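You operate a simulated robot arm through the tools that you are given. There is no shell and no other tool.

You are at the controls of a simulated robot arm. One attempt, no reset.

Task
Put things in order on the top of the parts bench. At the end: the silver funnel from the top of the parts bench stands on top of the white order card; the yellow filter stands on top of the brown box; the black grease cup from the top of the parts bench stands where the teal pad stood; the teal pad is on the white plate; whatever was shut is shut again. Leave all else as you found it, and nothing knocked over.

The check looks at the end state, three seconds after you hand in, the way a careful person would. Anything else that was tipped, shoved, dropped, spilled or broken makes it a failure.

Robot
A 6-joint arm with a two-finger parallel gripper, fixed in place. Base frame: the origin is at the foot of the arm, x ahead of it, y to its left, z up; the work surface is at about z = 0. Readings come in mm, rad, newtons and seconds.
With the tool pointing down near the work surface it reaches from about 180 to 460 mm from the base axis. Its first joint turns from -1.222 to 1.222 rad. Payload 1.9 kg.
Tool frame: the origin (TCP) lies between the finger pads and is the grasp point; the fingertips stand 23 mm ahead of it; z points along the fingers, y is the line along which they close. The gripper opens to 94 mm. The fingers are 38 mm wide and 10 mm thick; the gripper's body (54 by 96 mm) begins 39 mm behind the TCP.
Orientation is told as [roll, pitch, yaw] about the base's x, y, z axes, in that order, counted from this pose: with the fingers straight down and closing along the base's y, the tool's x points along the base's -x, its y along +y and its z along -z.

Tools
- The arm moves only by the tool play_rows. Its argument "increments" is a list of rows, each an object (a shift or turn left out is 0, a gripper value left out holds the last) with "xyz": the shift along the tool's x, y, z in mm, a list of three; "rot": the turn, a rotation vector about the tool's x, y, z in rad, a list of three. In form: [{"xyz": [x, y, z], "rot": [rx, ry, rz]}, ...]. A call has 1 to 20 rows; each row shifts and turns the commanded pose from where the row before left it, along the tool's axes as they then stand. "grip" is the closure in counts, from 0 (fully open) to 255 (shut), set as the call begins (left out, the last holds). A row lasts 0.2 s, in which the tool goes at most 50 mm and 0.15 rad; a call with a longer step from one row to the next is refused whole, and so is a gripper value outside its range. A pose out of reach is approached as far as the arm can. The call stops where the force on the tool passes 40 N (or 10 N more than at its start, if that is more) or the arm is blocked; 0.2 s more then pass. The fingers move at their own pace (about 108 mm/s each) and stop on an object; they squeeze with about 22 N. The grip force told is the motor's: it shows also when the fingers shut on nothing. Time passes only in rows, and 0.2 s behind the last, so rows that do not move let the fingers close. It gives the time, the measured TCP pose, the force on the tool (base axes), the opening and the grip force at its end, in the units of the frame above (readings bear some noise), with the torque about the TCP (base axes, N m) and any sound that the robot's microphone picked up, and new pictures: "pictures" is both (left out), scene, wrist or none.
- Cameras (640 x 400 px; columns grow to the right, rows downward): "scene" is fixed at [66.6, 321.3, 428]; the picture's right is [-0.66, -0.75, 0.00], its down [-0.42, 0.36, -0.83] and it looks along [0.63, -0.55, -0.55] (base axes); focal length 214 px, centre (320, 200). "wrist" rides on the gripper at [86, 16, -75] in the tool frame; the picture's right is [-0.18, 0.98, 0.00], its down [-0.58, -0.11, -0.81] and it looks along [-0.79, -0.15, 0.59] (tool axes); focal length 243 px, centre (320, 200). There is no depth. A picture from a camera that has moved, and an enlarged one, comes with that camera's place and axes in the base frame and with its lens.
- zoom(camera, box): a new picture of the part [left, top, right, bottom] of that camera's present view, enlarged. The clock stands still meanwhile.
- hand_in(): hands the job in; it is judged then, once.

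Nothing tells you positions but the pictures and the camera data. Unless the task says otherwise, let go and move clear before handing in.

The tools are called after "Emit:" by a JSON object that holds its "api" and its "payload". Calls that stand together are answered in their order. play_rows: Moves the arm, as the interface text tells. Its arguments: {"type":"object","properties":{"increments":{"type":"array","items":{"type":"object","properties":{"xyz":{"type":"array","items":{"type":"number"}},"rot":{"type":"array","items":{"type":"number"}}}}},"grip":{"type":"number"},"pictures":{"type":"string","enum":["both","scene","wrist","none"]}},"required":["increments"]} The other tools are called the same way: zoom (camera, box) takes an enlarged picture of a part of a camera's view; hand_in () hands the job in.

At the start:

```text
clock: 0.0
position: [322.2, 47.2, 312.8]
ee_rot: [0.001, -0.001, -0.001]
force: [0.4, 0.2, -0.5]
wrist_torque: [0.02, -0.01, 0.0]
gripper_width: 93.9
grasp_force: 0.0
```

scene: 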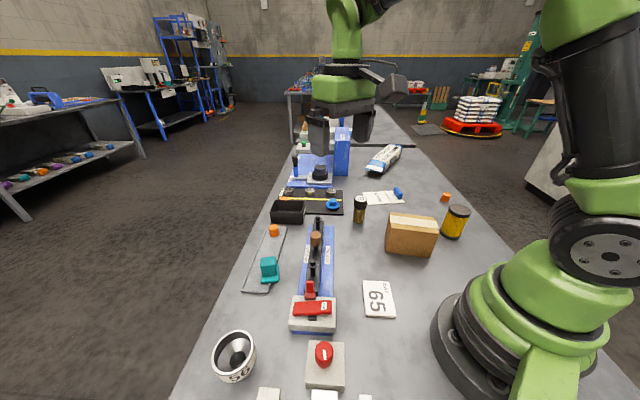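
wrist: 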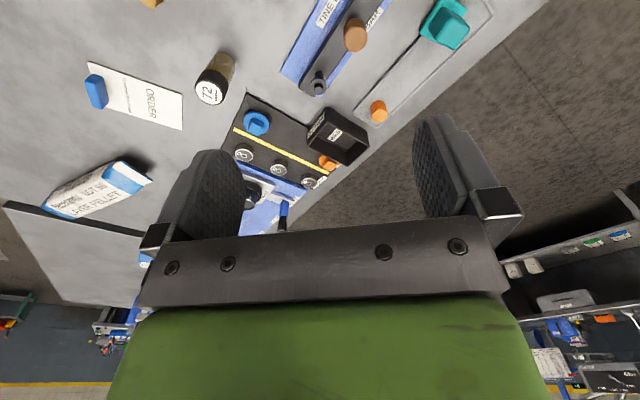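

I see a bench with many items: a brown box, a yellow filter, a card "65", an "ORDER" card with a blue thing on it, a grey plate with a teal block, a funnel-like "56" object near the camera. I'll zoom in to identify things before moving.

Emit:
{"api": "zoom", "payload": {"camera": "scene", "box": [200, 200, 420, 400]}}

Emit:
{"api": "zoom", "payload": {"camera": "scene", "box": [240, 120, 420, 240]}}

Emit:
{"api": "zoom", "payload": {"camera": "scene", "box": [340, 160, 500, 340]}}

Emit:
{"api": "zoom", "payload": {"camera": "wrist", "box": [180, 0, 520, 220]}}

Emit:
{"api": "zoom", "payload": {"camera": "wrist", "box": [0, 0, 280, 280]}}

Emit:
{"api": "zoom", "payload": {"camera": "scene", "box": [0, 60, 240, 240]}}

```text
2.00 times, centred on (310, 300) of scene
camera zoom: at [66.6, 321.3, 428.0], right [-0.66, -0.75, 0.0], down [-0.42, 0.36, -0.83], along [0.63, -0.55, -0.55], focal length 429 px, centre (340, 0)
```

zoom: 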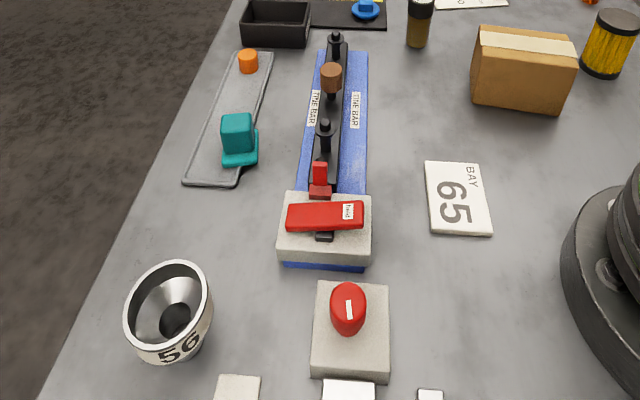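

```text
3.33 times, centred on (330, 180) of scene
camera zoom: at [66.6, 321.3, 428.0], right [-0.66, -0.75, 0.0], down [-0.42, 0.36, -0.83], along [0.63, -0.55, -0.55], focal length 715 px, centre (287, 267)
```

zoom: 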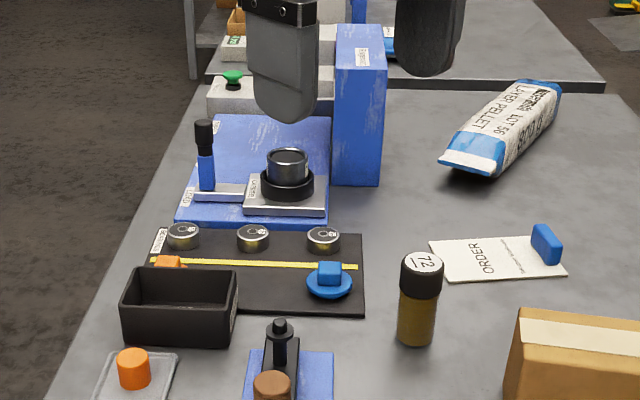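

```text
2.22 times, centred on (420, 250) of scene
camera zoom: at [66.6, 321.3, 428.0], right [-0.66, -0.75, 0.0], down [-0.42, 0.36, -0.83], along [0.63, -0.55, -0.55], focal length 477 px, centre (98, 89)
```

zoom: 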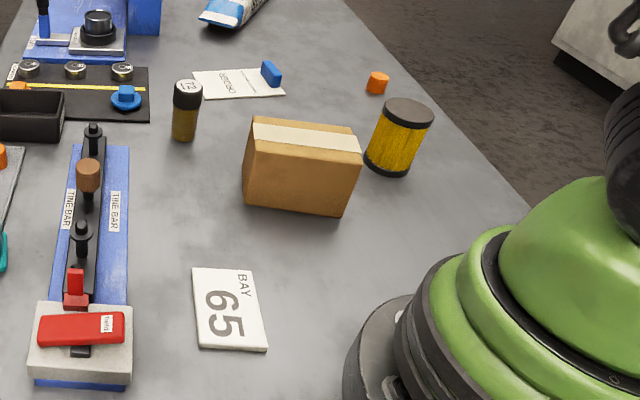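

```text
1.82 times, centred on (350, 110) of wrist
camera zoom: at [235.1, 62.6, 387.3], right [0.18, 0.98, 0.0], down [0.58, -0.11, 0.81], along [0.79, -0.15, -0.59], focal length 441 px, centre (266, 364)
```

zoom: 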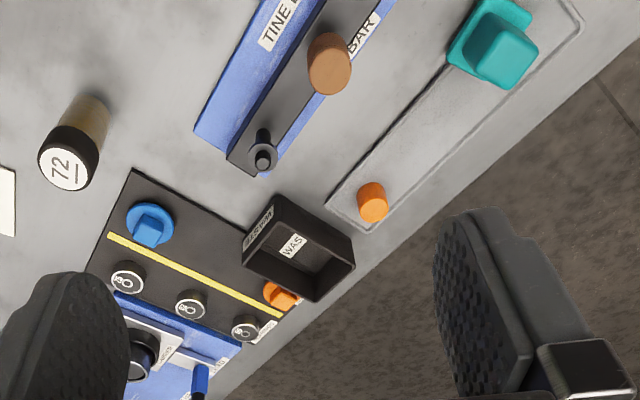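

```text
1.43 times, centred on (140, 140) of wrist
camera zoom: at [235.1, 62.6, 387.3], right [0.18, 0.98, 0.0], down [0.58, -0.11, 0.81], along [0.79, -0.15, -0.59], focal length 347 px, centre (577, 286)
```

zoom: 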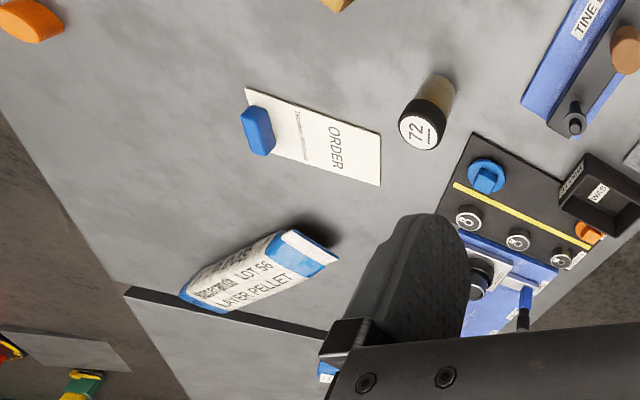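

```text
2.22 times, centred on (120, 150) of scene
camera zoom: at [66.6, 321.3, 428.0], right [-0.66, -0.75, 0.0], down [-0.42, 0.36, -0.83], along [0.63, -0.55, -0.55], focal length 477 px, centre (764, 311)
```

zoom: 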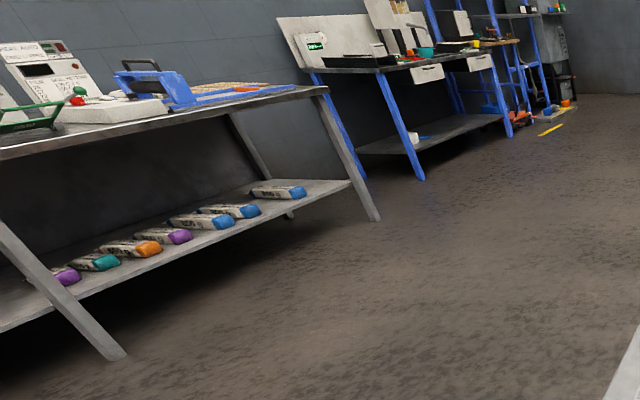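

The bench shows funnel "56" near (255,325), the yellow filter near (169,-281), the brown box, the ORDER card near (405,-285), and a teal block on a grey tray. The white plate and black grease cup aren't clear yet, so I'll swing the wrist camera left to look around.

Emit:
{"api": "play_rows", "payload": {"increments": [{"xyz": [27, 38, -6]}, {"xyz": [27, 38, -6]}, {"xyz": [27, 38, -6]}, {"xyz": [27, 38, -6]}, {"xyz": [27, 38, -6]}, {"rot": [0, 0, -0.15]}, {"rot": [0, 0, -0.15]}, {"rot": [0, 0, -0.15]}, {"rot": [0, 0, -0.15]}, {"rot": [0, 0, -0.15]}, {"rot": [0, 0, -0.15]}], "grip": 0, "pictures": "both"}}

```text
clock: 2.4
position: [187.7, 237.0, 341.5]
ee_rot: [0.001, -0.003, 0.902]
force: [0.0, -0.8, 0.6]
wrist_torque: [0.0, 0.01, -0.03]
gripper_width: 94.1
grasp_force: 0.1
camera wrist: at [120.2, 178.9, 417.2], right [-0.66, 0.75, 0.0], down [0.44, 0.39, 0.81], along [0.61, 0.53, -0.59], focal length 243 px, centre (320, 200)
```

scene: 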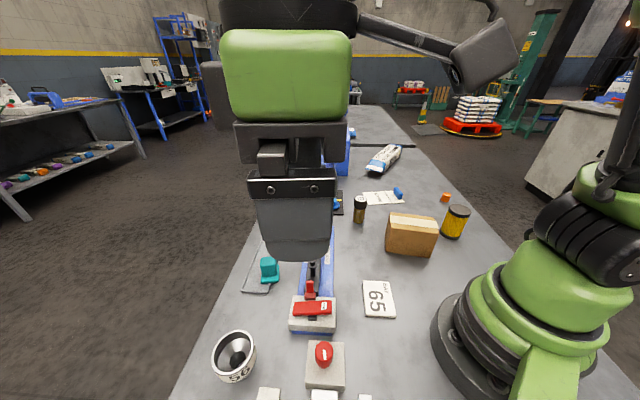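
wrist: 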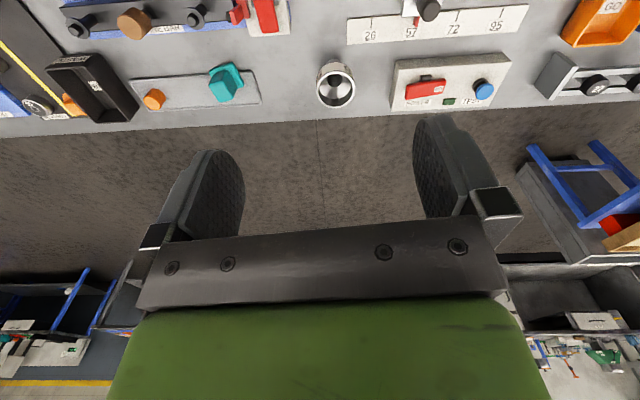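

I see more things to the left: a scale strip with numbers, a switch panel and an orange item. I'll tilt the camera downward to see the near area.

Emit:
{"api": "zoom", "payload": {"camera": "wrist", "box": [320, 0, 640, 160]}}

Emit:
{"api": "play_rows", "payload": {"increments": [{"rot": [0, 0.15, 0]}, {"rot": [0, 0.15, 0]}, {"rot": [0, 0.15, 0]}, {"rot": [0, 0.15, 0]}], "pictures": "both"}}

```text
2.00 times, centred on (480, 80) of wrist
camera zoom: at [120.2, 178.9, 417.2], right [-0.66, 0.75, 0.0], down [0.44, 0.39, 0.81], along [0.61, 0.53, -0.59], focal length 485 px, centre (0, 440)
```

zoom: 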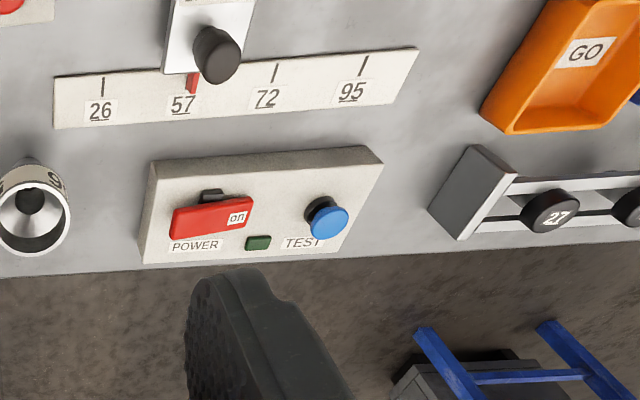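

```text
clock: 3.3
position: [194.0, 233.2, 340.8]
ee_rot: [-0.046, 0.444, 0.875]
force: [32.6, 81.6, -159.8]
wrist_torque: [-5.49, -2.13, -2.25]
gripper_width: 93.9
grasp_force: 0.0
out of reach, approached as far as the arm can: row 4
stopped in row 4: the force on the tool passed its limit at 508 N (the readings are from after the stop); the commanded pose is now the measured one
camera wrist: at [147.2, 211.2, 445.5], right [-0.66, 0.74, -0.12], down [0.61, 0.62, 0.48], along [0.43, 0.25, -0.87], focal length 243 px, centre (320, 200)
```

scene: 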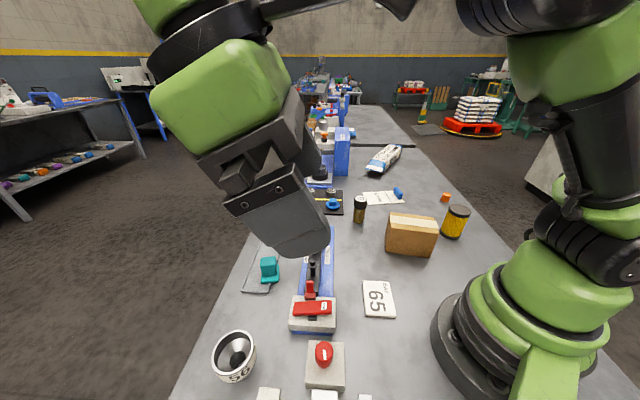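
wrist: 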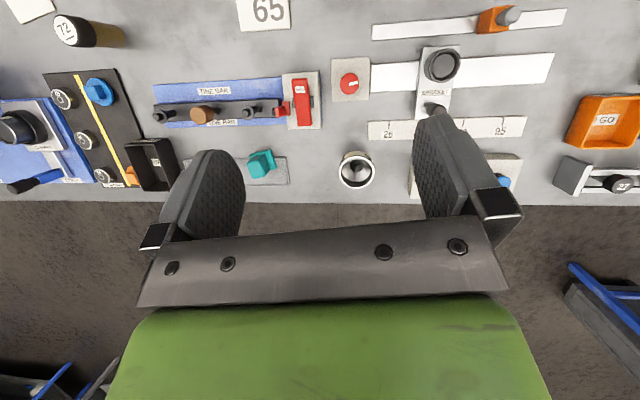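

The tilt ran into the arm's own limit, so I'll back off from that. From here the view shows a slider unit with a black round item and label; zooming in to read it.

Emit:
{"api": "zoom", "payload": {"camera": "wrist", "box": [320, 0, 640, 200]}}

Emit:
{"api": "zoom", "payload": {"camera": "wrist", "box": [360, 0, 560, 125]}}

Emit:
{"api": "zoom", "payload": {"camera": "wrist", "box": [0, 0, 330, 206]}}

```text
2.00 times, centred on (480, 100) of wrist
camera zoom: at [147.2, 211.2, 445.5], right [-0.66, 0.74, -0.12], down [0.61, 0.62, 0.48], along [0.43, 0.25, -0.87], focal length 485 px, centre (0, 400)
```

zoom: 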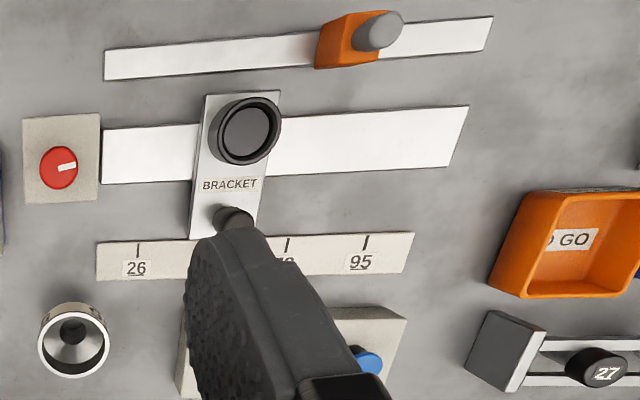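

```text
3.20 times, centred on (460, 62) of wrist
camera zoom: at [147.2, 211.2, 445.5], right [-0.66, 0.74, -0.12], down [0.61, 0.62, 0.48], along [0.43, 0.25, -0.87], focal length 776 px, centre (-128, 640)
```

zoom: 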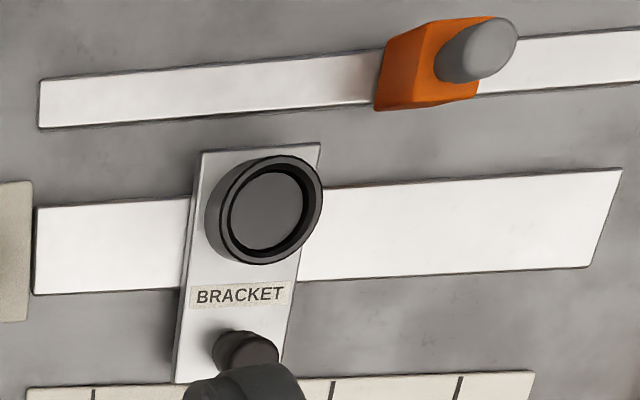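

```text
1.94 times, centred on (165, 103) of wrist
camera zoom: at [147.2, 211.2, 445.5], right [-0.66, 0.74, -0.12], down [0.61, 0.62, 0.48], along [0.43, 0.25, -0.87], focal length 470 px, centre (621, 388)
```

zoom: 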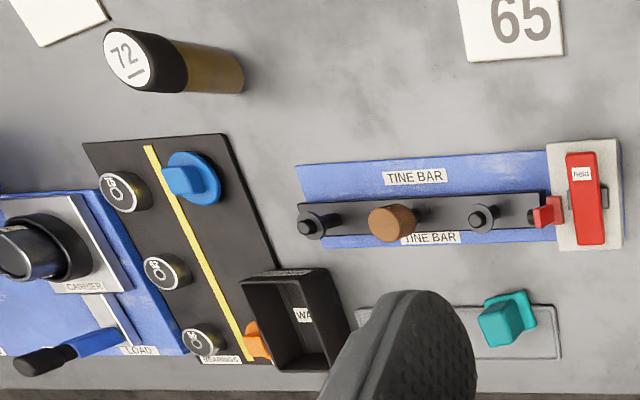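

There's a slider bracket holding a black cup. I'll back the tilt off now and look at the remaining bench regions.

Emit:
{"api": "play_rows", "payload": {"increments": [{"rot": [0, -0.1, 0]}, {"rot": [0, -0.1, 0]}, {"rot": [0, -0.1, 0]}], "pictures": "both"}}

```text
clock: 4.1
position: [191.6, 234.8, 341.8]
ee_rot: [-0.033, 0.144, 0.893]
force: [0.0, 0.3, 0.1]
wrist_torque: [0.01, 0.02, -0.02]
gripper_width: 94.1
grasp_force: 0.1
camera wrist: at [129.7, 187.9, 427.6], right [-0.65, 0.75, -0.06], down [0.5, 0.49, 0.72], along [0.57, 0.44, -0.69], focal length 243 px, centre (320, 200)
```

scene: 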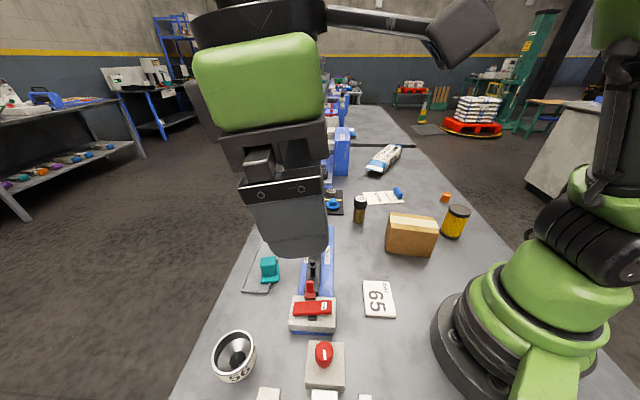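
wrist: 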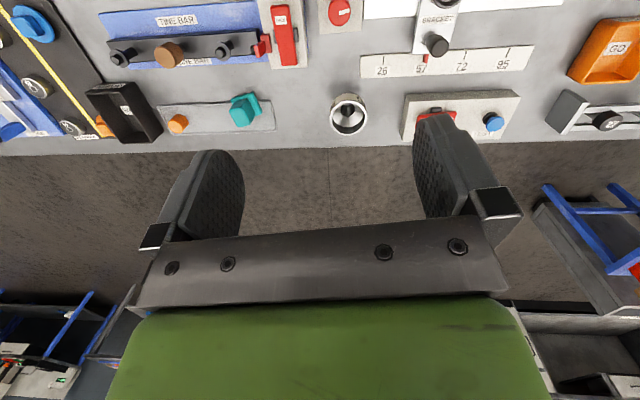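

Next I'll swing further left to see the left end of the bench.

Emit:
{"api": "play_rows", "payload": {"increments": [{"xyz": [19, 23, 0]}, {"xyz": [19, 23, 0]}, {"xyz": [19, 23, 0]}, {"rot": [0, 0, -0.12]}, {"rot": [0, 0, -0.12]}, {"rot": [0, 0, -0.12]}, {"rot": [0, 0, -0.12]}], "pictures": "both"}}

```text
clock: 5.7
position: [101.7, 231.9, 347.7]
ee_rot: [0.039, 0.145, 1.383]
force: [0.1, -0.6, -0.5]
wrist_torque: [0.02, 0.0, -0.01]
gripper_width: 93.9
grasp_force: 0.0
camera wrist: at [74.7, 162.3, 434.8], right [-0.93, 0.37, 0.01], down [0.27, 0.65, 0.71], along [0.25, 0.66, -0.7], focal length 243 px, centre (320, 200)
```

scene: 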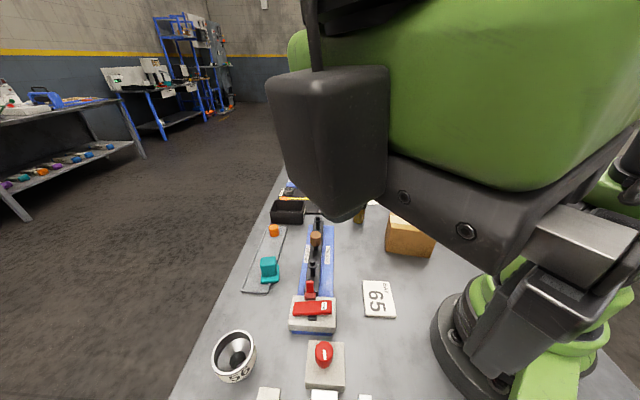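
wrist: 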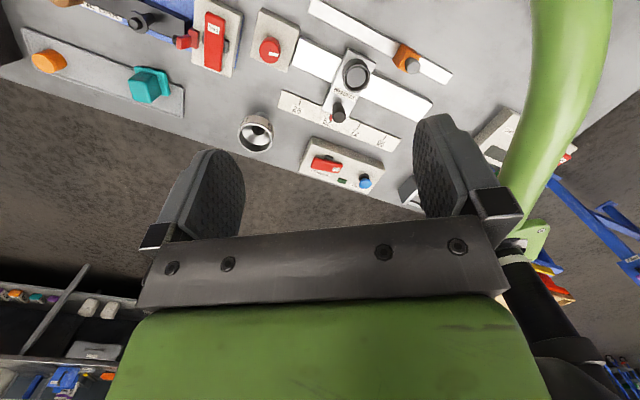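

The arm's own link blocks part of this view; zooming into the visible part on the right.

Emit:
{"api": "zoom", "payload": {"camera": "wrist", "box": [240, 0, 640, 250]}}

Emit:
{"api": "zoom", "payload": {"camera": "scene", "box": [180, 300, 400, 400]}}

```text
1.60 times, centred on (440, 125) of wrist
camera zoom: at [74.7, 162.3, 434.8], right [-0.93, 0.37, 0.01], down [0.27, 0.65, 0.71], along [0.25, 0.66, -0.7], focal length 388 px, centre (128, 320)
```

zoom: 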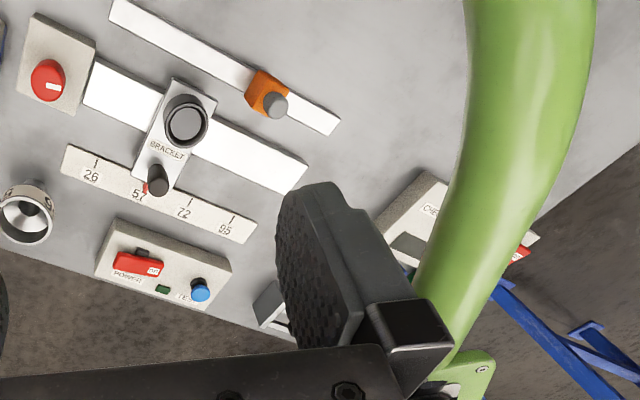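

```text
2.91 times, centred on (290, 350) of scene
camera zoom: at [66.6, 321.3, 428.0], right [-0.66, -0.75, 0.0], down [-0.42, 0.36, -0.83], along [0.63, -0.55, -0.55], focal length 624 px, centre (407, -236)
```

zoom: 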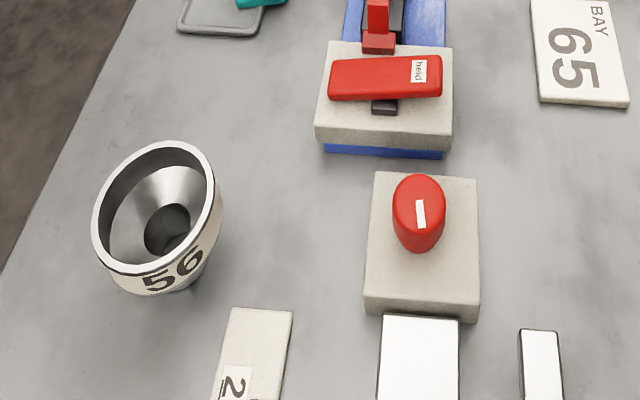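

The left end holds a slider bracket with a black cup near (65,305). Now I'll level the tool and arc across to the right side to inspect that half.

Emit:
{"api": "play_rows", "payload": {"increments": [{"rot": [0, -0.145, 0]}, {"rot": [0.039, 0, 0]}, {"rot": [0, 0, 0.12]}, {"rot": [0, 0, 0.106]}, {"xyz": [0, -35, 0], "rot": [0, 0, 0.14]}, {"xyz": [0, -35, 0], "rot": [0, 0, 0.14]}, {"xyz": [0, -35, 0], "rot": [0, 0, 0.14]}, {"xyz": [0, -35, 0], "rot": [0, 0, 0.14]}, {"xyz": [0, -35, 0], "rot": [0, 0, 0.14]}, {"xyz": [0, -35, 0], "rot": [0, 0, 0.14]}, {"xyz": [0, -35, 0], "rot": [0, 0, 0.14]}, {"xyz": [0, -35, 0], "rot": [0, 0, 0.14]}], "pictures": "both"}}

```text
clock: 8.3
position: [264.6, 21.2, 347.5]
ee_rot: [0.001, -0.001, 0.025]
force: [0.3, 0.3, 0.2]
wrist_torque: [0.0, 0.02, 0.03]
gripper_width: 94.3
grasp_force: 0.0
camera wrist: at [177.0, 35.8, 422.1], right [0.16, 0.99, 0.0], down [0.58, -0.09, 0.81], along [0.8, -0.13, -0.59], focal length 243 px, centre (320, 200)
```

scene: 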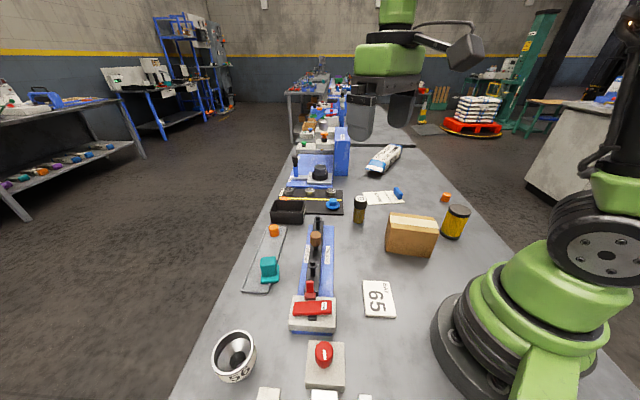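
wrist: 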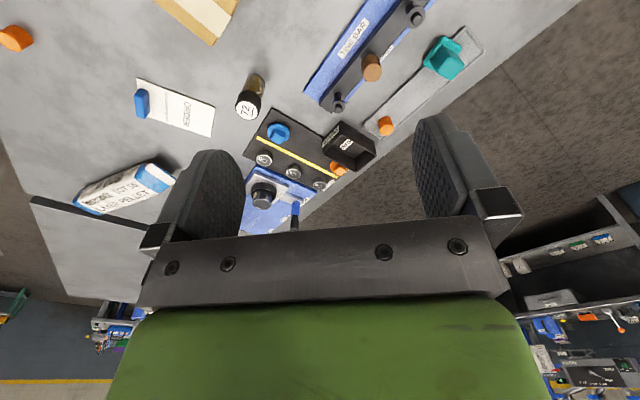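

Continuing the arc to the right side.

Emit:
{"api": "play_rows", "payload": {"increments": [{"xyz": [0, -37, 0], "rot": [0, 0, 0.14]}, {"xyz": [0, -37, 0], "rot": [0, 0, 0.14]}, {"xyz": [0, -37, 0], "rot": [0, 0, 0.14]}, {"xyz": [0, -37, 0], "rot": [0, 0, 0.14]}, {"xyz": [0, -37, 0], "rot": [0, 0, 0.14]}, {"xyz": [0, -37, 0], "rot": [0, 0, 0.14]}], "pictures": "both"}}

```text
clock: 9.7
position: [198.0, -181.8, 348.2]
ee_rot: [0.001, -0.001, -0.815]
force: [0.8, -0.3, 0.6]
wrist_torque: [-0.02, -0.01, 0.0]
gripper_width: 94.0
grasp_force: 0.0
camera wrist: at [148.1, -107.2, 422.8], right [0.84, 0.54, 0.0], down [0.32, -0.5, 0.81], along [0.44, -0.68, -0.59], focal length 243 px, centre (320, 200)
```

scene: 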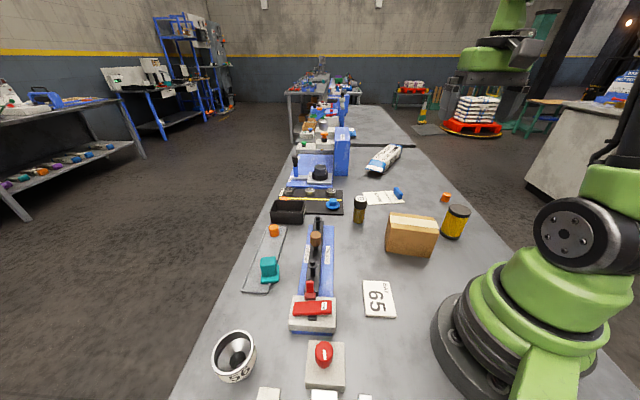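
wrist: 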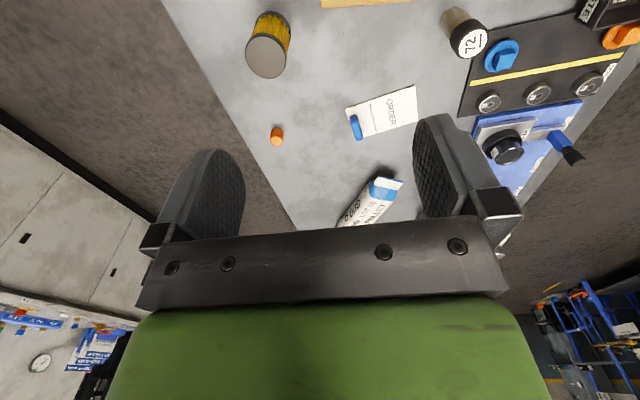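

Right side shows filter, orange bit, ORDER card, tube. Zooming in, then I'll look further around behind on the right.

Emit:
{"api": "zoom", "payload": {"camera": "wrist", "box": [200, 0, 440, 150]}}

Emit:
{"api": "zoom", "payload": {"camera": "wrist", "box": [440, 0, 640, 200]}}

Emit:
{"api": "zoom", "payload": {"camera": "scene", "box": [270, 60, 420, 170]}}

```text
2.67 times, centred on (320, 75) of wrist
camera zoom: at [148.1, -107.2, 422.8], right [0.84, 0.54, 0.0], down [0.32, -0.5, 0.81], along [0.44, -0.68, -0.59], focal length 647 px, centre (320, 533)
```

zoom: 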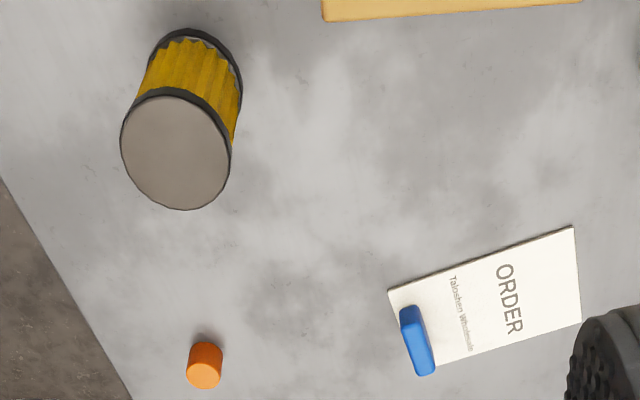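

```text
2.00 times, centred on (540, 100) of wrist
camera zoom: at [148.1, -107.2, 422.8], right [0.84, 0.54, 0.0], down [0.32, -0.5, 0.81], along [0.44, -0.68, -0.59], focal length 485 px, centre (-120, 400)
```

zoom: 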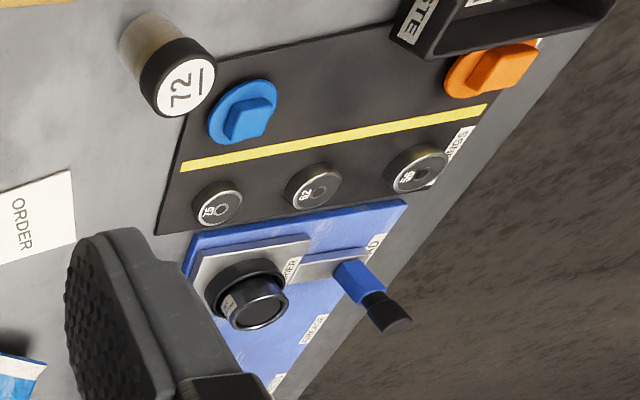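

```text
3.64 times, centred on (345, 115) of scene
camera zoom: at [66.6, 321.3, 428.0], right [-0.66, -0.75, 0.0], down [-0.42, 0.36, -0.83], along [0.63, -0.55, -0.55], focal length 780 px, centre (229, 509)
```

zoom: 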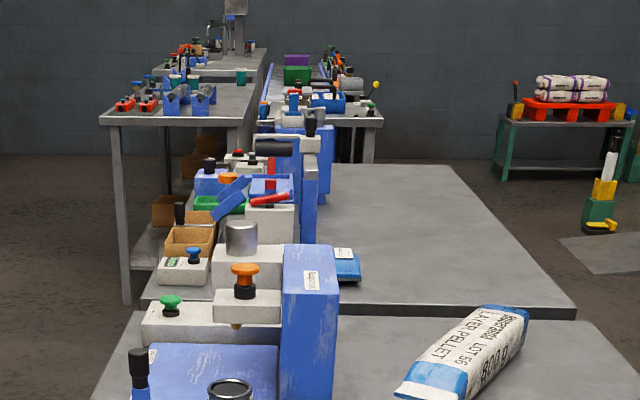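

The far fixture has labels "CARRIER/LOAD/GREASE…". Zooming further to read it.

Emit:
{"api": "zoom", "payload": {"camera": "wrist", "box": [470, 90, 610, 200]}}

Emit:
{"api": "zoom", "payload": {"camera": "scene", "box": [270, 120, 370, 220]}}

```text
3.64 times, centred on (540, 145) of wrist
camera zoom: at [148.1, -107.2, 422.8], right [0.84, 0.54, 0.0], down [0.32, -0.5, 0.81], along [0.44, -0.68, -0.59], focal length 882 px, centre (-480, 400)
```

zoom: 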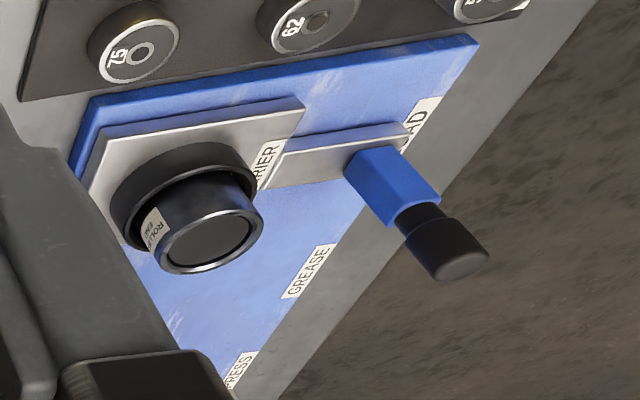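

```text
4.00 times, centred on (320, 170) of scene
camera zoom: at [66.6, 321.3, 428.0], right [-0.66, -0.75, 0.0], down [-0.42, 0.36, -0.83], along [0.63, -0.55, -0.55], focal length 858 px, centre (320, 320)
```

zoom: 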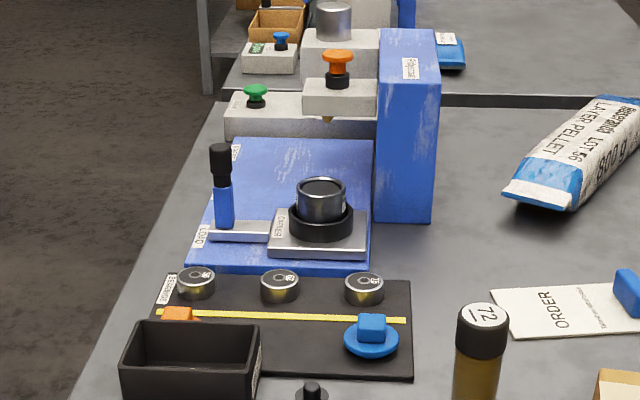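

I want a closer look at the amber "72" item with a black cap, the BAY 65 tile and the teal item, since those may be the grease cup, white plate and pad.

Emit:
{"api": "zoom", "payload": {"camera": "scene", "box": [335, 180, 395, 240]}}

Emit:
{"api": "zoom", "payload": {"camera": "scene", "box": [235, 215, 305, 300]}}

Emit:
{"api": "zoom", "payload": {"camera": "scene", "box": [345, 265, 415, 335]}}

Emit:
{"api": "zoom", "payload": {"camera": "scene", "box": [370, 190, 480, 270]}}

Emit:
{"api": "zoom", "payload": {"camera": "scene", "box": [280, 210, 350, 345]}}

```text
6.67 times, centred on (365, 210) of scene
camera zoom: at [66.6, 321.3, 428.0], right [-0.66, -0.75, 0.0], down [-0.42, 0.36, -0.83], along [0.63, -0.55, -0.55], focal length 1430 px, centre (20, 133)
```

zoom: 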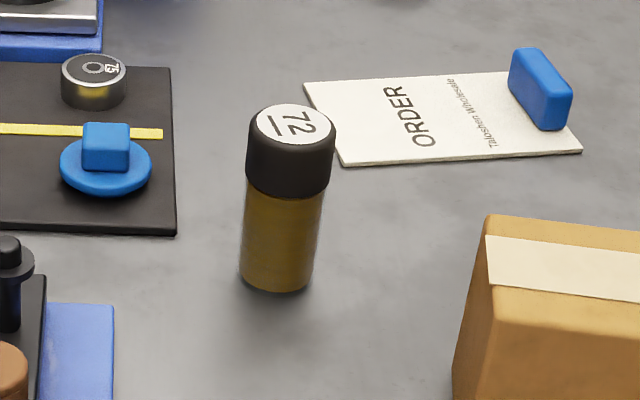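

```text
4.71 times, centred on (270, 258) of scene
camera zoom: at [66.6, 321.3, 428.0], right [-0.66, -0.75, 0.0], down [-0.42, 0.36, -0.83], along [0.63, -0.55, -0.55], focal length 1009 px, centre (555, -71)
```

zoom: 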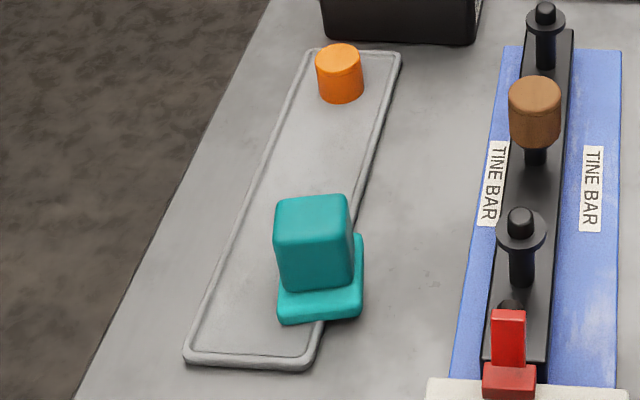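

```text
5.71 times, centred on (380, 300) of scene
camera zoom: at [66.6, 321.3, 428.0], right [-0.66, -0.75, 0.0], down [-0.42, 0.36, -0.83], along [0.63, -0.55, -0.55], focal length 1226 px, centre (-23, -371)
```

zoom: 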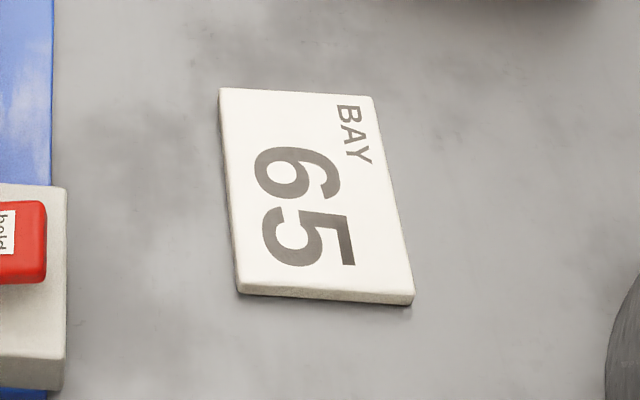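

```text
5.00 times, centred on (425, 230) of scene
camera zoom: at [66.6, 321.3, 428.0], right [-0.66, -0.75, 0.0], down [-0.42, 0.36, -0.83], along [0.63, -0.55, -0.55], focal length 1072 px, centre (-205, 50)
```

zoom: 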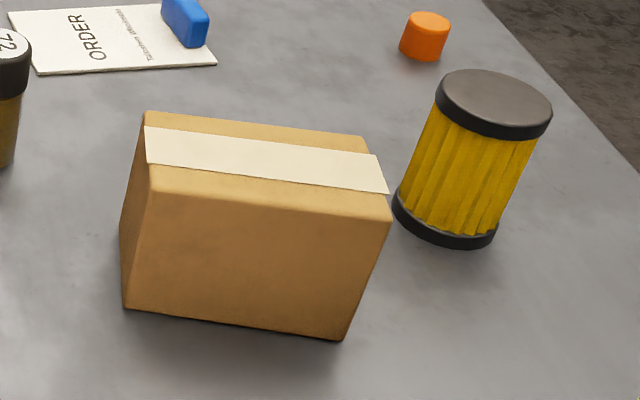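

```text
2.96 times, centred on (315, 278) of scene
camera zoom: at [66.6, 321.3, 428.0], right [-0.66, -0.75, 0.0], down [-0.42, 0.36, -0.83], along [0.63, -0.55, -0.55], focal length 636 px, centre (335, -30)
```

zoom: 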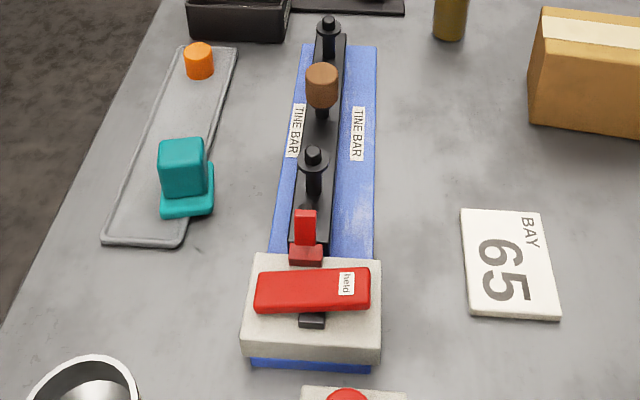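

The "72" cup with black lid looks like the grease cup and BAY 65 looks like the white plate, but I'll check the left end from a different angle before committing.

Emit:
{"api": "play_rows", "payload": {"increments": [{"xyz": [0, 38, 0], "rot": [0, 0, -0.14]}, {"xyz": [0, 38, 0], "rot": [0, 0, -0.14]}, {"xyz": [0, 38, 0], "rot": [0, 0, -0.14]}, {"xyz": [0, 38, 0], "rot": [0, 0, -0.14]}, {"xyz": [0, 38, 0], "rot": [0, 0, -0.14]}, {"xyz": [0, 38, 0], "rot": [0, 0, -0.14]}, {"xyz": [0, 38, 0], "rot": [0, 0, -0.14]}, {"xyz": [0, 38, 0], "rot": [0, 0, -0.14]}, {"rot": [0, 0, -0.15]}, {"rot": [0, 0, -0.15]}, {"rot": [0, 0, -0.15]}, {"rot": [0, 0, -0.15]}, {"rot": [0, 0, -0.15]}, {"rot": [0, 0, -0.15]}, {"rot": [0, 0, -0.15]}, {"rot": [0, 0, -0.15]}], "pictures": "both"}}

```text
clock: 13.1
position: [289.4, 91.8, 347.0]
ee_rot: [-0.001, 0.0, 1.513]
force: [0.3, -0.6, 0.2]
wrist_torque: [0.01, -0.02, -0.02]
gripper_width: 94.2
grasp_force: 0.0
camera wrist: at [265.8, 7.3, 423.0], right [-0.97, 0.24, 0.0], down [0.14, 0.57, 0.81], along [0.2, 0.78, -0.59], focal length 243 px, centre (320, 200)
```

scene: 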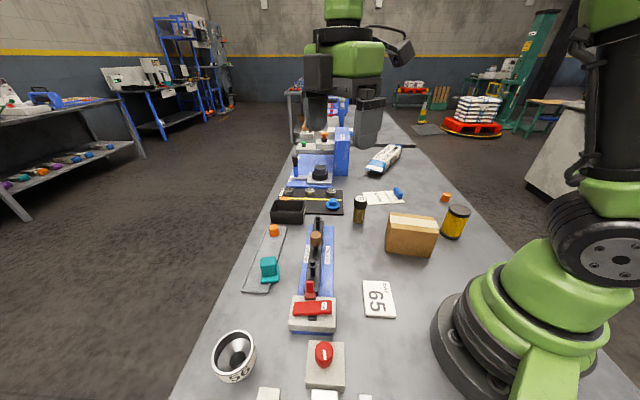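
wrist: 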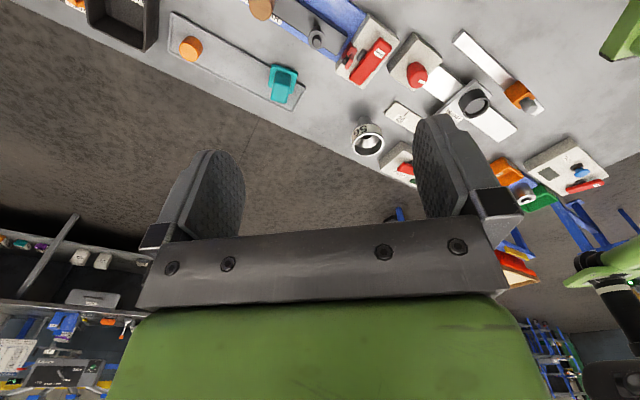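

Emit:
{"api": "zoom", "payload": {"camera": "wrist", "box": [320, 0, 640, 220]}}

Emit:
{"api": "play_rows", "payload": {"increments": [{"rot": [0, 0, -0.15]}, {"rot": [0, 0, -0.15]}, {"rot": [0, 0, -0.15]}, {"rot": [0, 0, -0.15]}], "pictures": "wrist"}}

```text
1.82 times, centred on (480, 110) of wrist
camera zoom: at [265.8, 7.3, 423.0], right [-0.97, 0.24, 0.0], down [0.14, 0.57, 0.81], along [0.2, 0.78, -0.59], focal length 441 px, centre (29, 364)
```

zoom: 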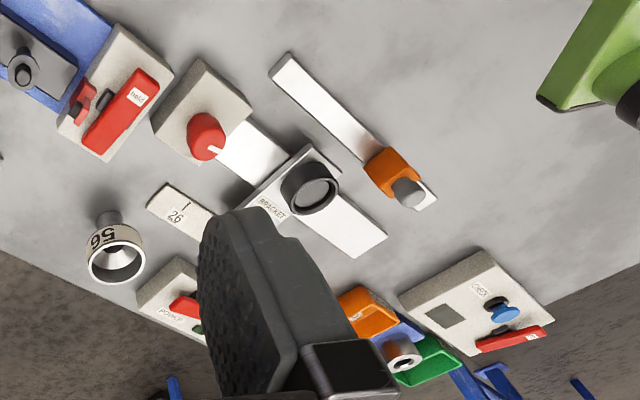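

```text
clock: 14.1
position: [289.5, 92.2, 348.1]
ee_rot: [-0.002, 0.0, 2.112]
force: [-0.2, 0.6, -0.2]
wrist_torque: [0.02, 0.0, 0.02]
gripper_width: 94.1
grasp_force: 0.0
camera wrist: at [318.0, 9.9, 422.8], right [-0.94, -0.35, 0.0], down [-0.21, 0.55, 0.81], along [-0.28, 0.76, -0.59], focal length 243 px, centre (320, 200)
```

wrist: 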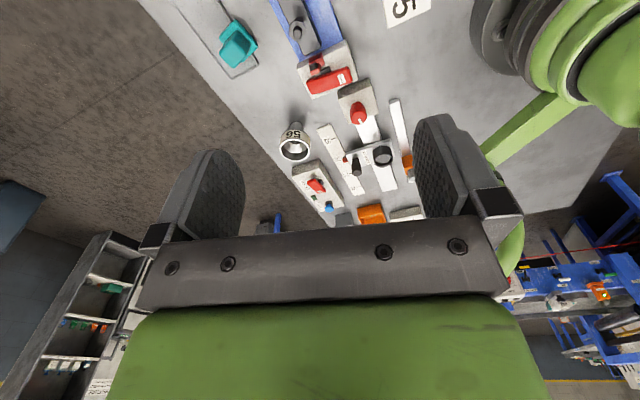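

The left end holds no further loose items. I'll check the background benches for duplicates that would tell me what "grease cup" and "funnel" refer to.

Emit:
{"api": "zoom", "payload": {"camera": "scene", "box": [0, 70, 120, 145]}}

Emit:
{"api": "zoom", "payload": {"camera": "scene", "box": [95, 10, 235, 125]}}

Emit:
{"api": "zoom", "payload": {"camera": "scene", "box": [440, 60, 640, 150]}}

Emit:
{"api": "zoom", "payload": {"camera": "wrist", "box": [0, 180, 170, 400]}}

Emit:
{"api": "zoom", "payload": {"camera": "wrist", "box": [490, 180, 640, 400]}}

Emit:
{"api": "zoom", "payload": {"camera": "wrist", "box": [260, 70, 440, 230]}}

```text
5.33 times, centred on (60, 108) of scene
camera zoom: at [66.6, 321.3, 428.0], right [-0.66, -0.75, 0.0], down [-0.42, 0.36, -0.83], along [0.63, -0.55, -0.55], focal length 1144 px, centre (1707, 693)
```

zoom: 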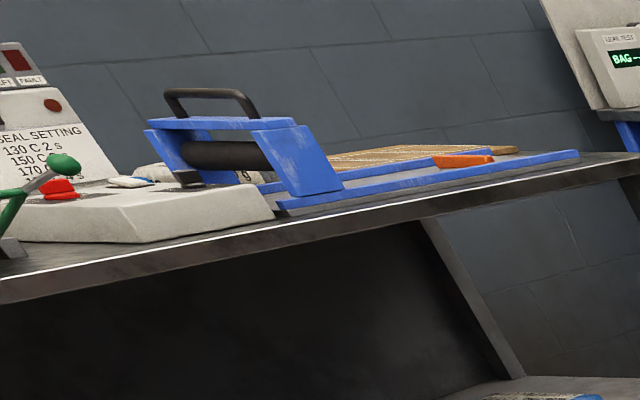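

```text
3.48 times, centred on (165, 68) of scene
camera zoom: at [66.6, 321.3, 428.0], right [-0.66, -0.75, 0.0], down [-0.42, 0.36, -0.83], along [0.63, -0.55, -0.55], focal length 746 px, centre (859, 661)
```

zoom: 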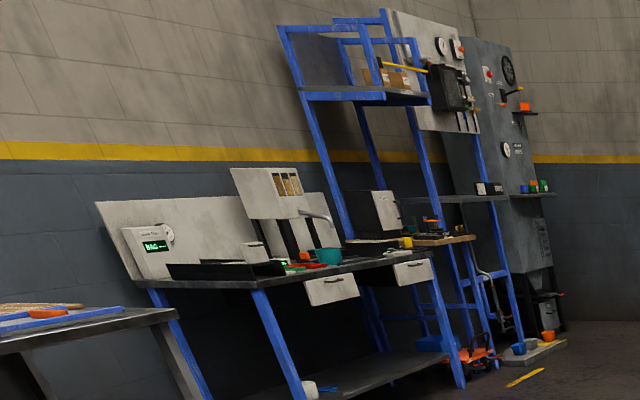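

```text
3.20 times, centred on (540, 105) of scene
camera zoom: at [66.6, 321.3, 428.0], right [-0.66, -0.75, 0.0], down [-0.42, 0.36, -0.83], along [0.63, -0.55, -0.55], focal length 686 px, centre (-384, 504)
```

zoom: 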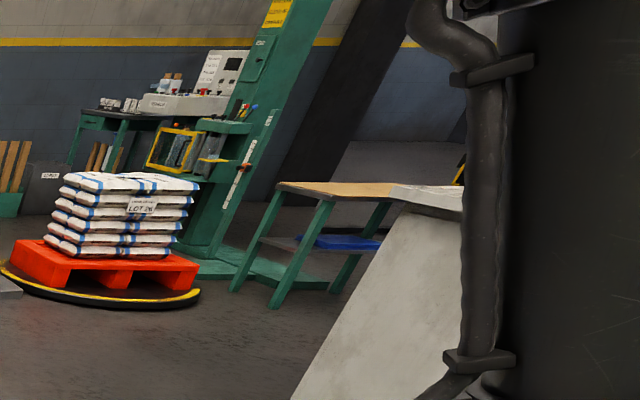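

```text
1.82 times, centred on (85, 290) of wrist
camera zoom: at [318.0, 9.9, 422.8], right [-0.94, -0.35, 0.0], down [-0.21, 0.55, 0.81], along [-0.28, 0.76, -0.59], focal length 441 px, centre (747, 36)
```

zoom: 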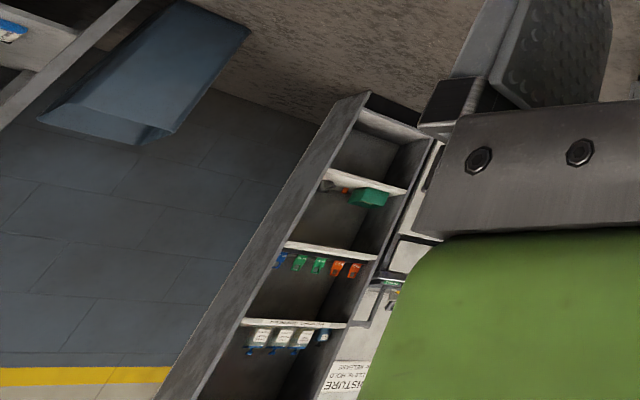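

```text
1.82 times, centred on (565, 290) of wrist
camera zoom: at [318.0, 9.9, 422.8], right [-0.94, -0.35, 0.0], down [-0.21, 0.55, 0.81], along [-0.28, 0.76, -0.59], focal length 441 px, centre (-126, 36)
```

zoom: 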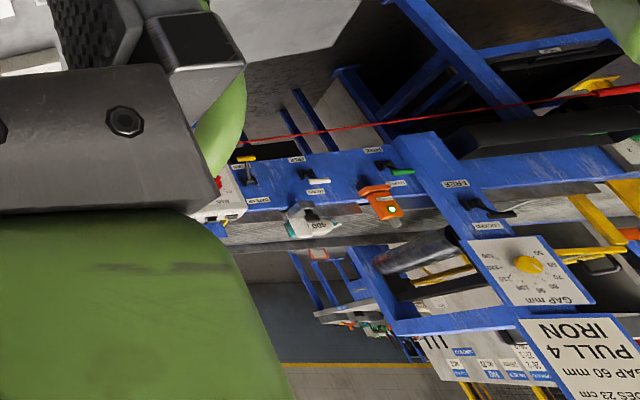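

```text
2.50 times, centred on (350, 150) of wrist
camera zoom: at [318.0, 9.9, 422.8], right [-0.94, -0.35, 0.0], down [-0.21, 0.55, 0.81], along [-0.28, 0.76, -0.59], focal length 606 px, centre (245, 325)
```

zoom: 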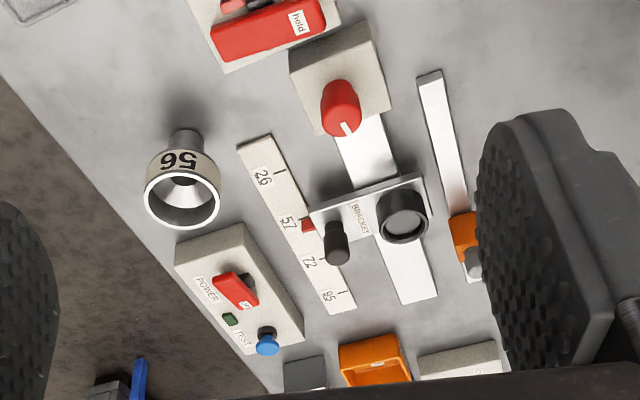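

The loose items are now clear: teal pad ≈(386,197), grease cup "72" ≈(380,-115), filter ≈(165,-267), box ≈(225,-128) about 83 high, BAY 65 plate ≈(184,53). Next I'll face the teal pad for a precise look.

Emit:
{"api": "play_rows", "payload": {"increments": [{"rot": [0, 0, 0.149]}, {"rot": [0, 0, 0.149]}, {"rot": [0, 0, 0.149]}, {"rot": [0, 0, 0.149]}, {"rot": [0, 0, 0.149]}, {"rot": [0, 0, 0.149]}, {"rot": [0, 0, 0.149]}, {"rot": [0, 0, 0.149]}, {"rot": [0, 0, 0.149]}, {"rot": [0, 0, 0.149]}, {"rot": [0, 0, 0.149]}, {"xyz": [-15, 24, 20]}, {"xyz": [-15, 24, 20]}], "pictures": "both"}}

```text
clock: 16.9
position: [294.7, 148.4, 308.2]
ee_rot: [0.0, -0.002, 0.466]
force: [0.1, 0.5, 0.0]
wrist_torque: [0.02, 0.0, -0.01]
gripper_width: 94.1
grasp_force: 0.0
camera wrist: at [207.7, 124.3, 382.8], right [-0.28, 0.96, 0.0], down [0.57, 0.16, 0.81], along [0.78, 0.22, -0.59], focal length 243 px, centre (320, 200)
```

scene: 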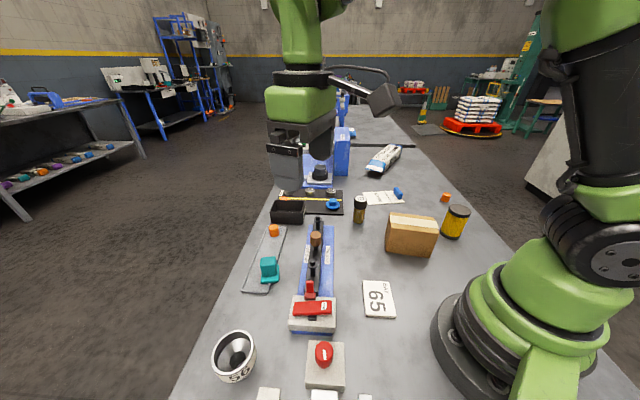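
wrist: 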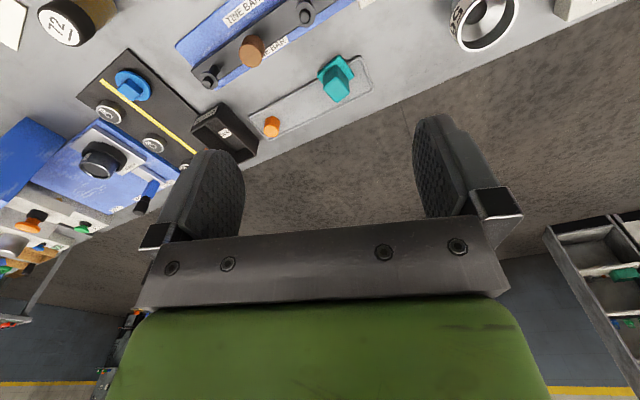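

Emit:
{"api": "zoom", "payload": {"camera": "wrist", "box": [240, 30, 400, 140]}}

Emit:
{"api": "zoom", "payload": {"camera": "wrist", "box": [300, 40, 380, 110]}}

Emit:
{"api": "zoom", "payload": {"camera": "scene", "box": [245, 245, 295, 300]}}

```text
3.64 times, centred on (320, 85) of wrist
camera zoom: at [207.7, 124.3, 382.8], right [-0.28, 0.96, 0.0], down [0.57, 0.16, 0.81], along [0.78, 0.22, -0.59], focal length 882 px, centre (320, 618)
```

zoom: 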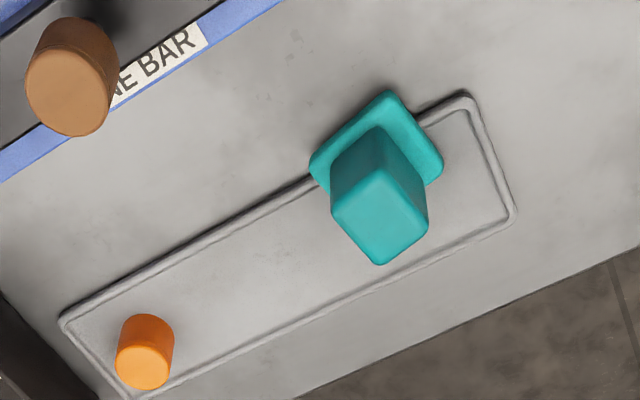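

```text
5.71 times, centred on (340, 75) of wrist
camera zoom: at [207.7, 124.3, 382.8], right [-0.28, 0.96, 0.0], down [0.57, 0.16, 0.81], along [0.78, 0.22, -0.59], focal length 1386 px, centre (206, 914)
```

zoom: 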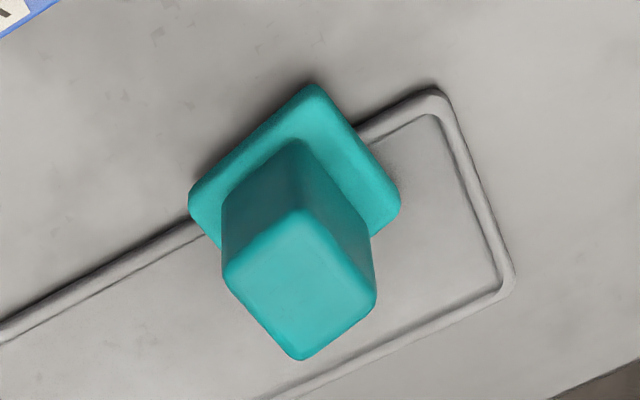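

```text
7.27 times, centred on (270, 272) of scene
camera zoom: at [66.6, 321.3, 428.0], right [-0.66, -0.75, 0.0], down [-0.42, 0.36, -0.83], along [0.63, -0.55, -0.55], focal length 1560 px, centre (684, -327)
```

zoom: 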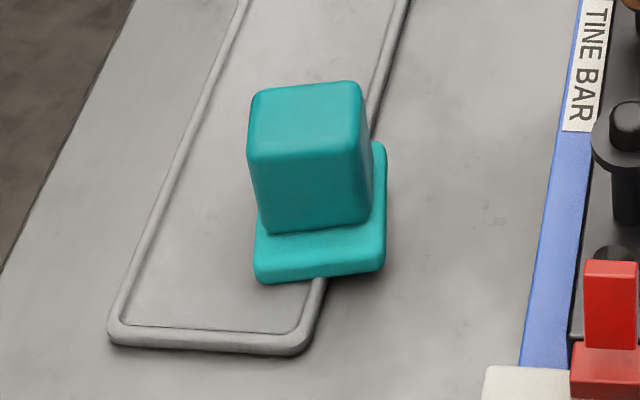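

The teal pad (about 40 mm base with a 28 mm cube, ~50 tall) is centred near (382,198), half over the tray rim, with faces at roughly 57°/147°. I'll align the gripper and hover above it to verify.

Emit:
{"api": "play_rows", "payload": {"increments": [{"rot": [0, 0, -0.1345]}, {"rot": [0, 0, -0.1345]}, {"rot": [0, 0, -0.1345]}, {"rot": [0, 0, -0.1345]}, {"xyz": [-17.7, -9.4, 37.6]}, {"xyz": [-17.7, -9.4, 37.6]}, {"xyz": [-17.7, -9.4, 37.6]}, {"xyz": [-17.7, -9.4, 37.6]}, {"xyz": [-17.7, -9.4, 37.6]}, {}], "grip": 0, "pictures": "both"}}

```text
clock: 19.1
position: [381.9, 197.9, 119.1]
ee_rot: [-0.003, -0.002, 1.007]
force: [0.4, 0.8, 0.1]
wrist_torque: [-0.01, 0.01, -0.01]
gripper_width: 94.0
grasp_force: 0.1
camera wrist: at [320.5, 133.5, 194.5], right [-0.73, 0.68, 0.0], down [0.4, 0.43, 0.81], along [0.55, 0.59, -0.59], focal length 243 px, centre (320, 200)
```

scene: 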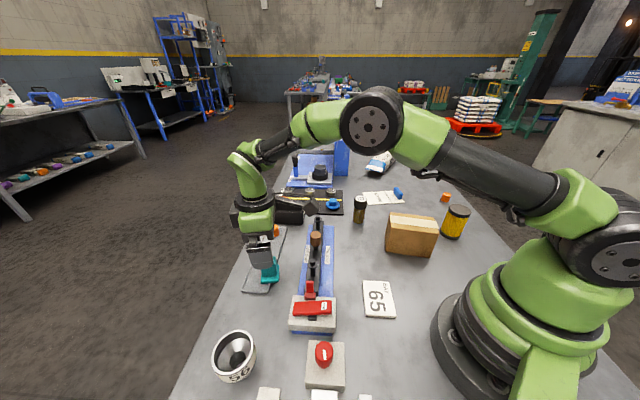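
wrist: 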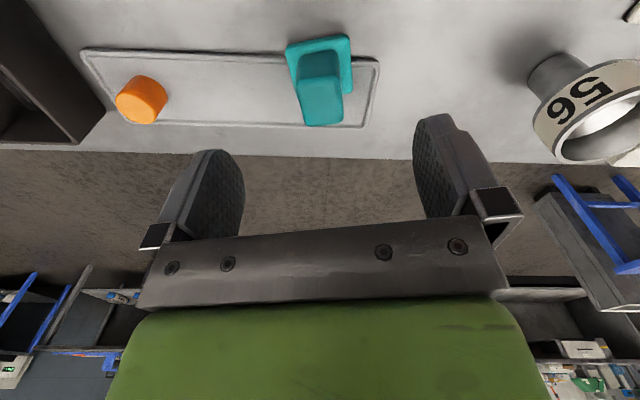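

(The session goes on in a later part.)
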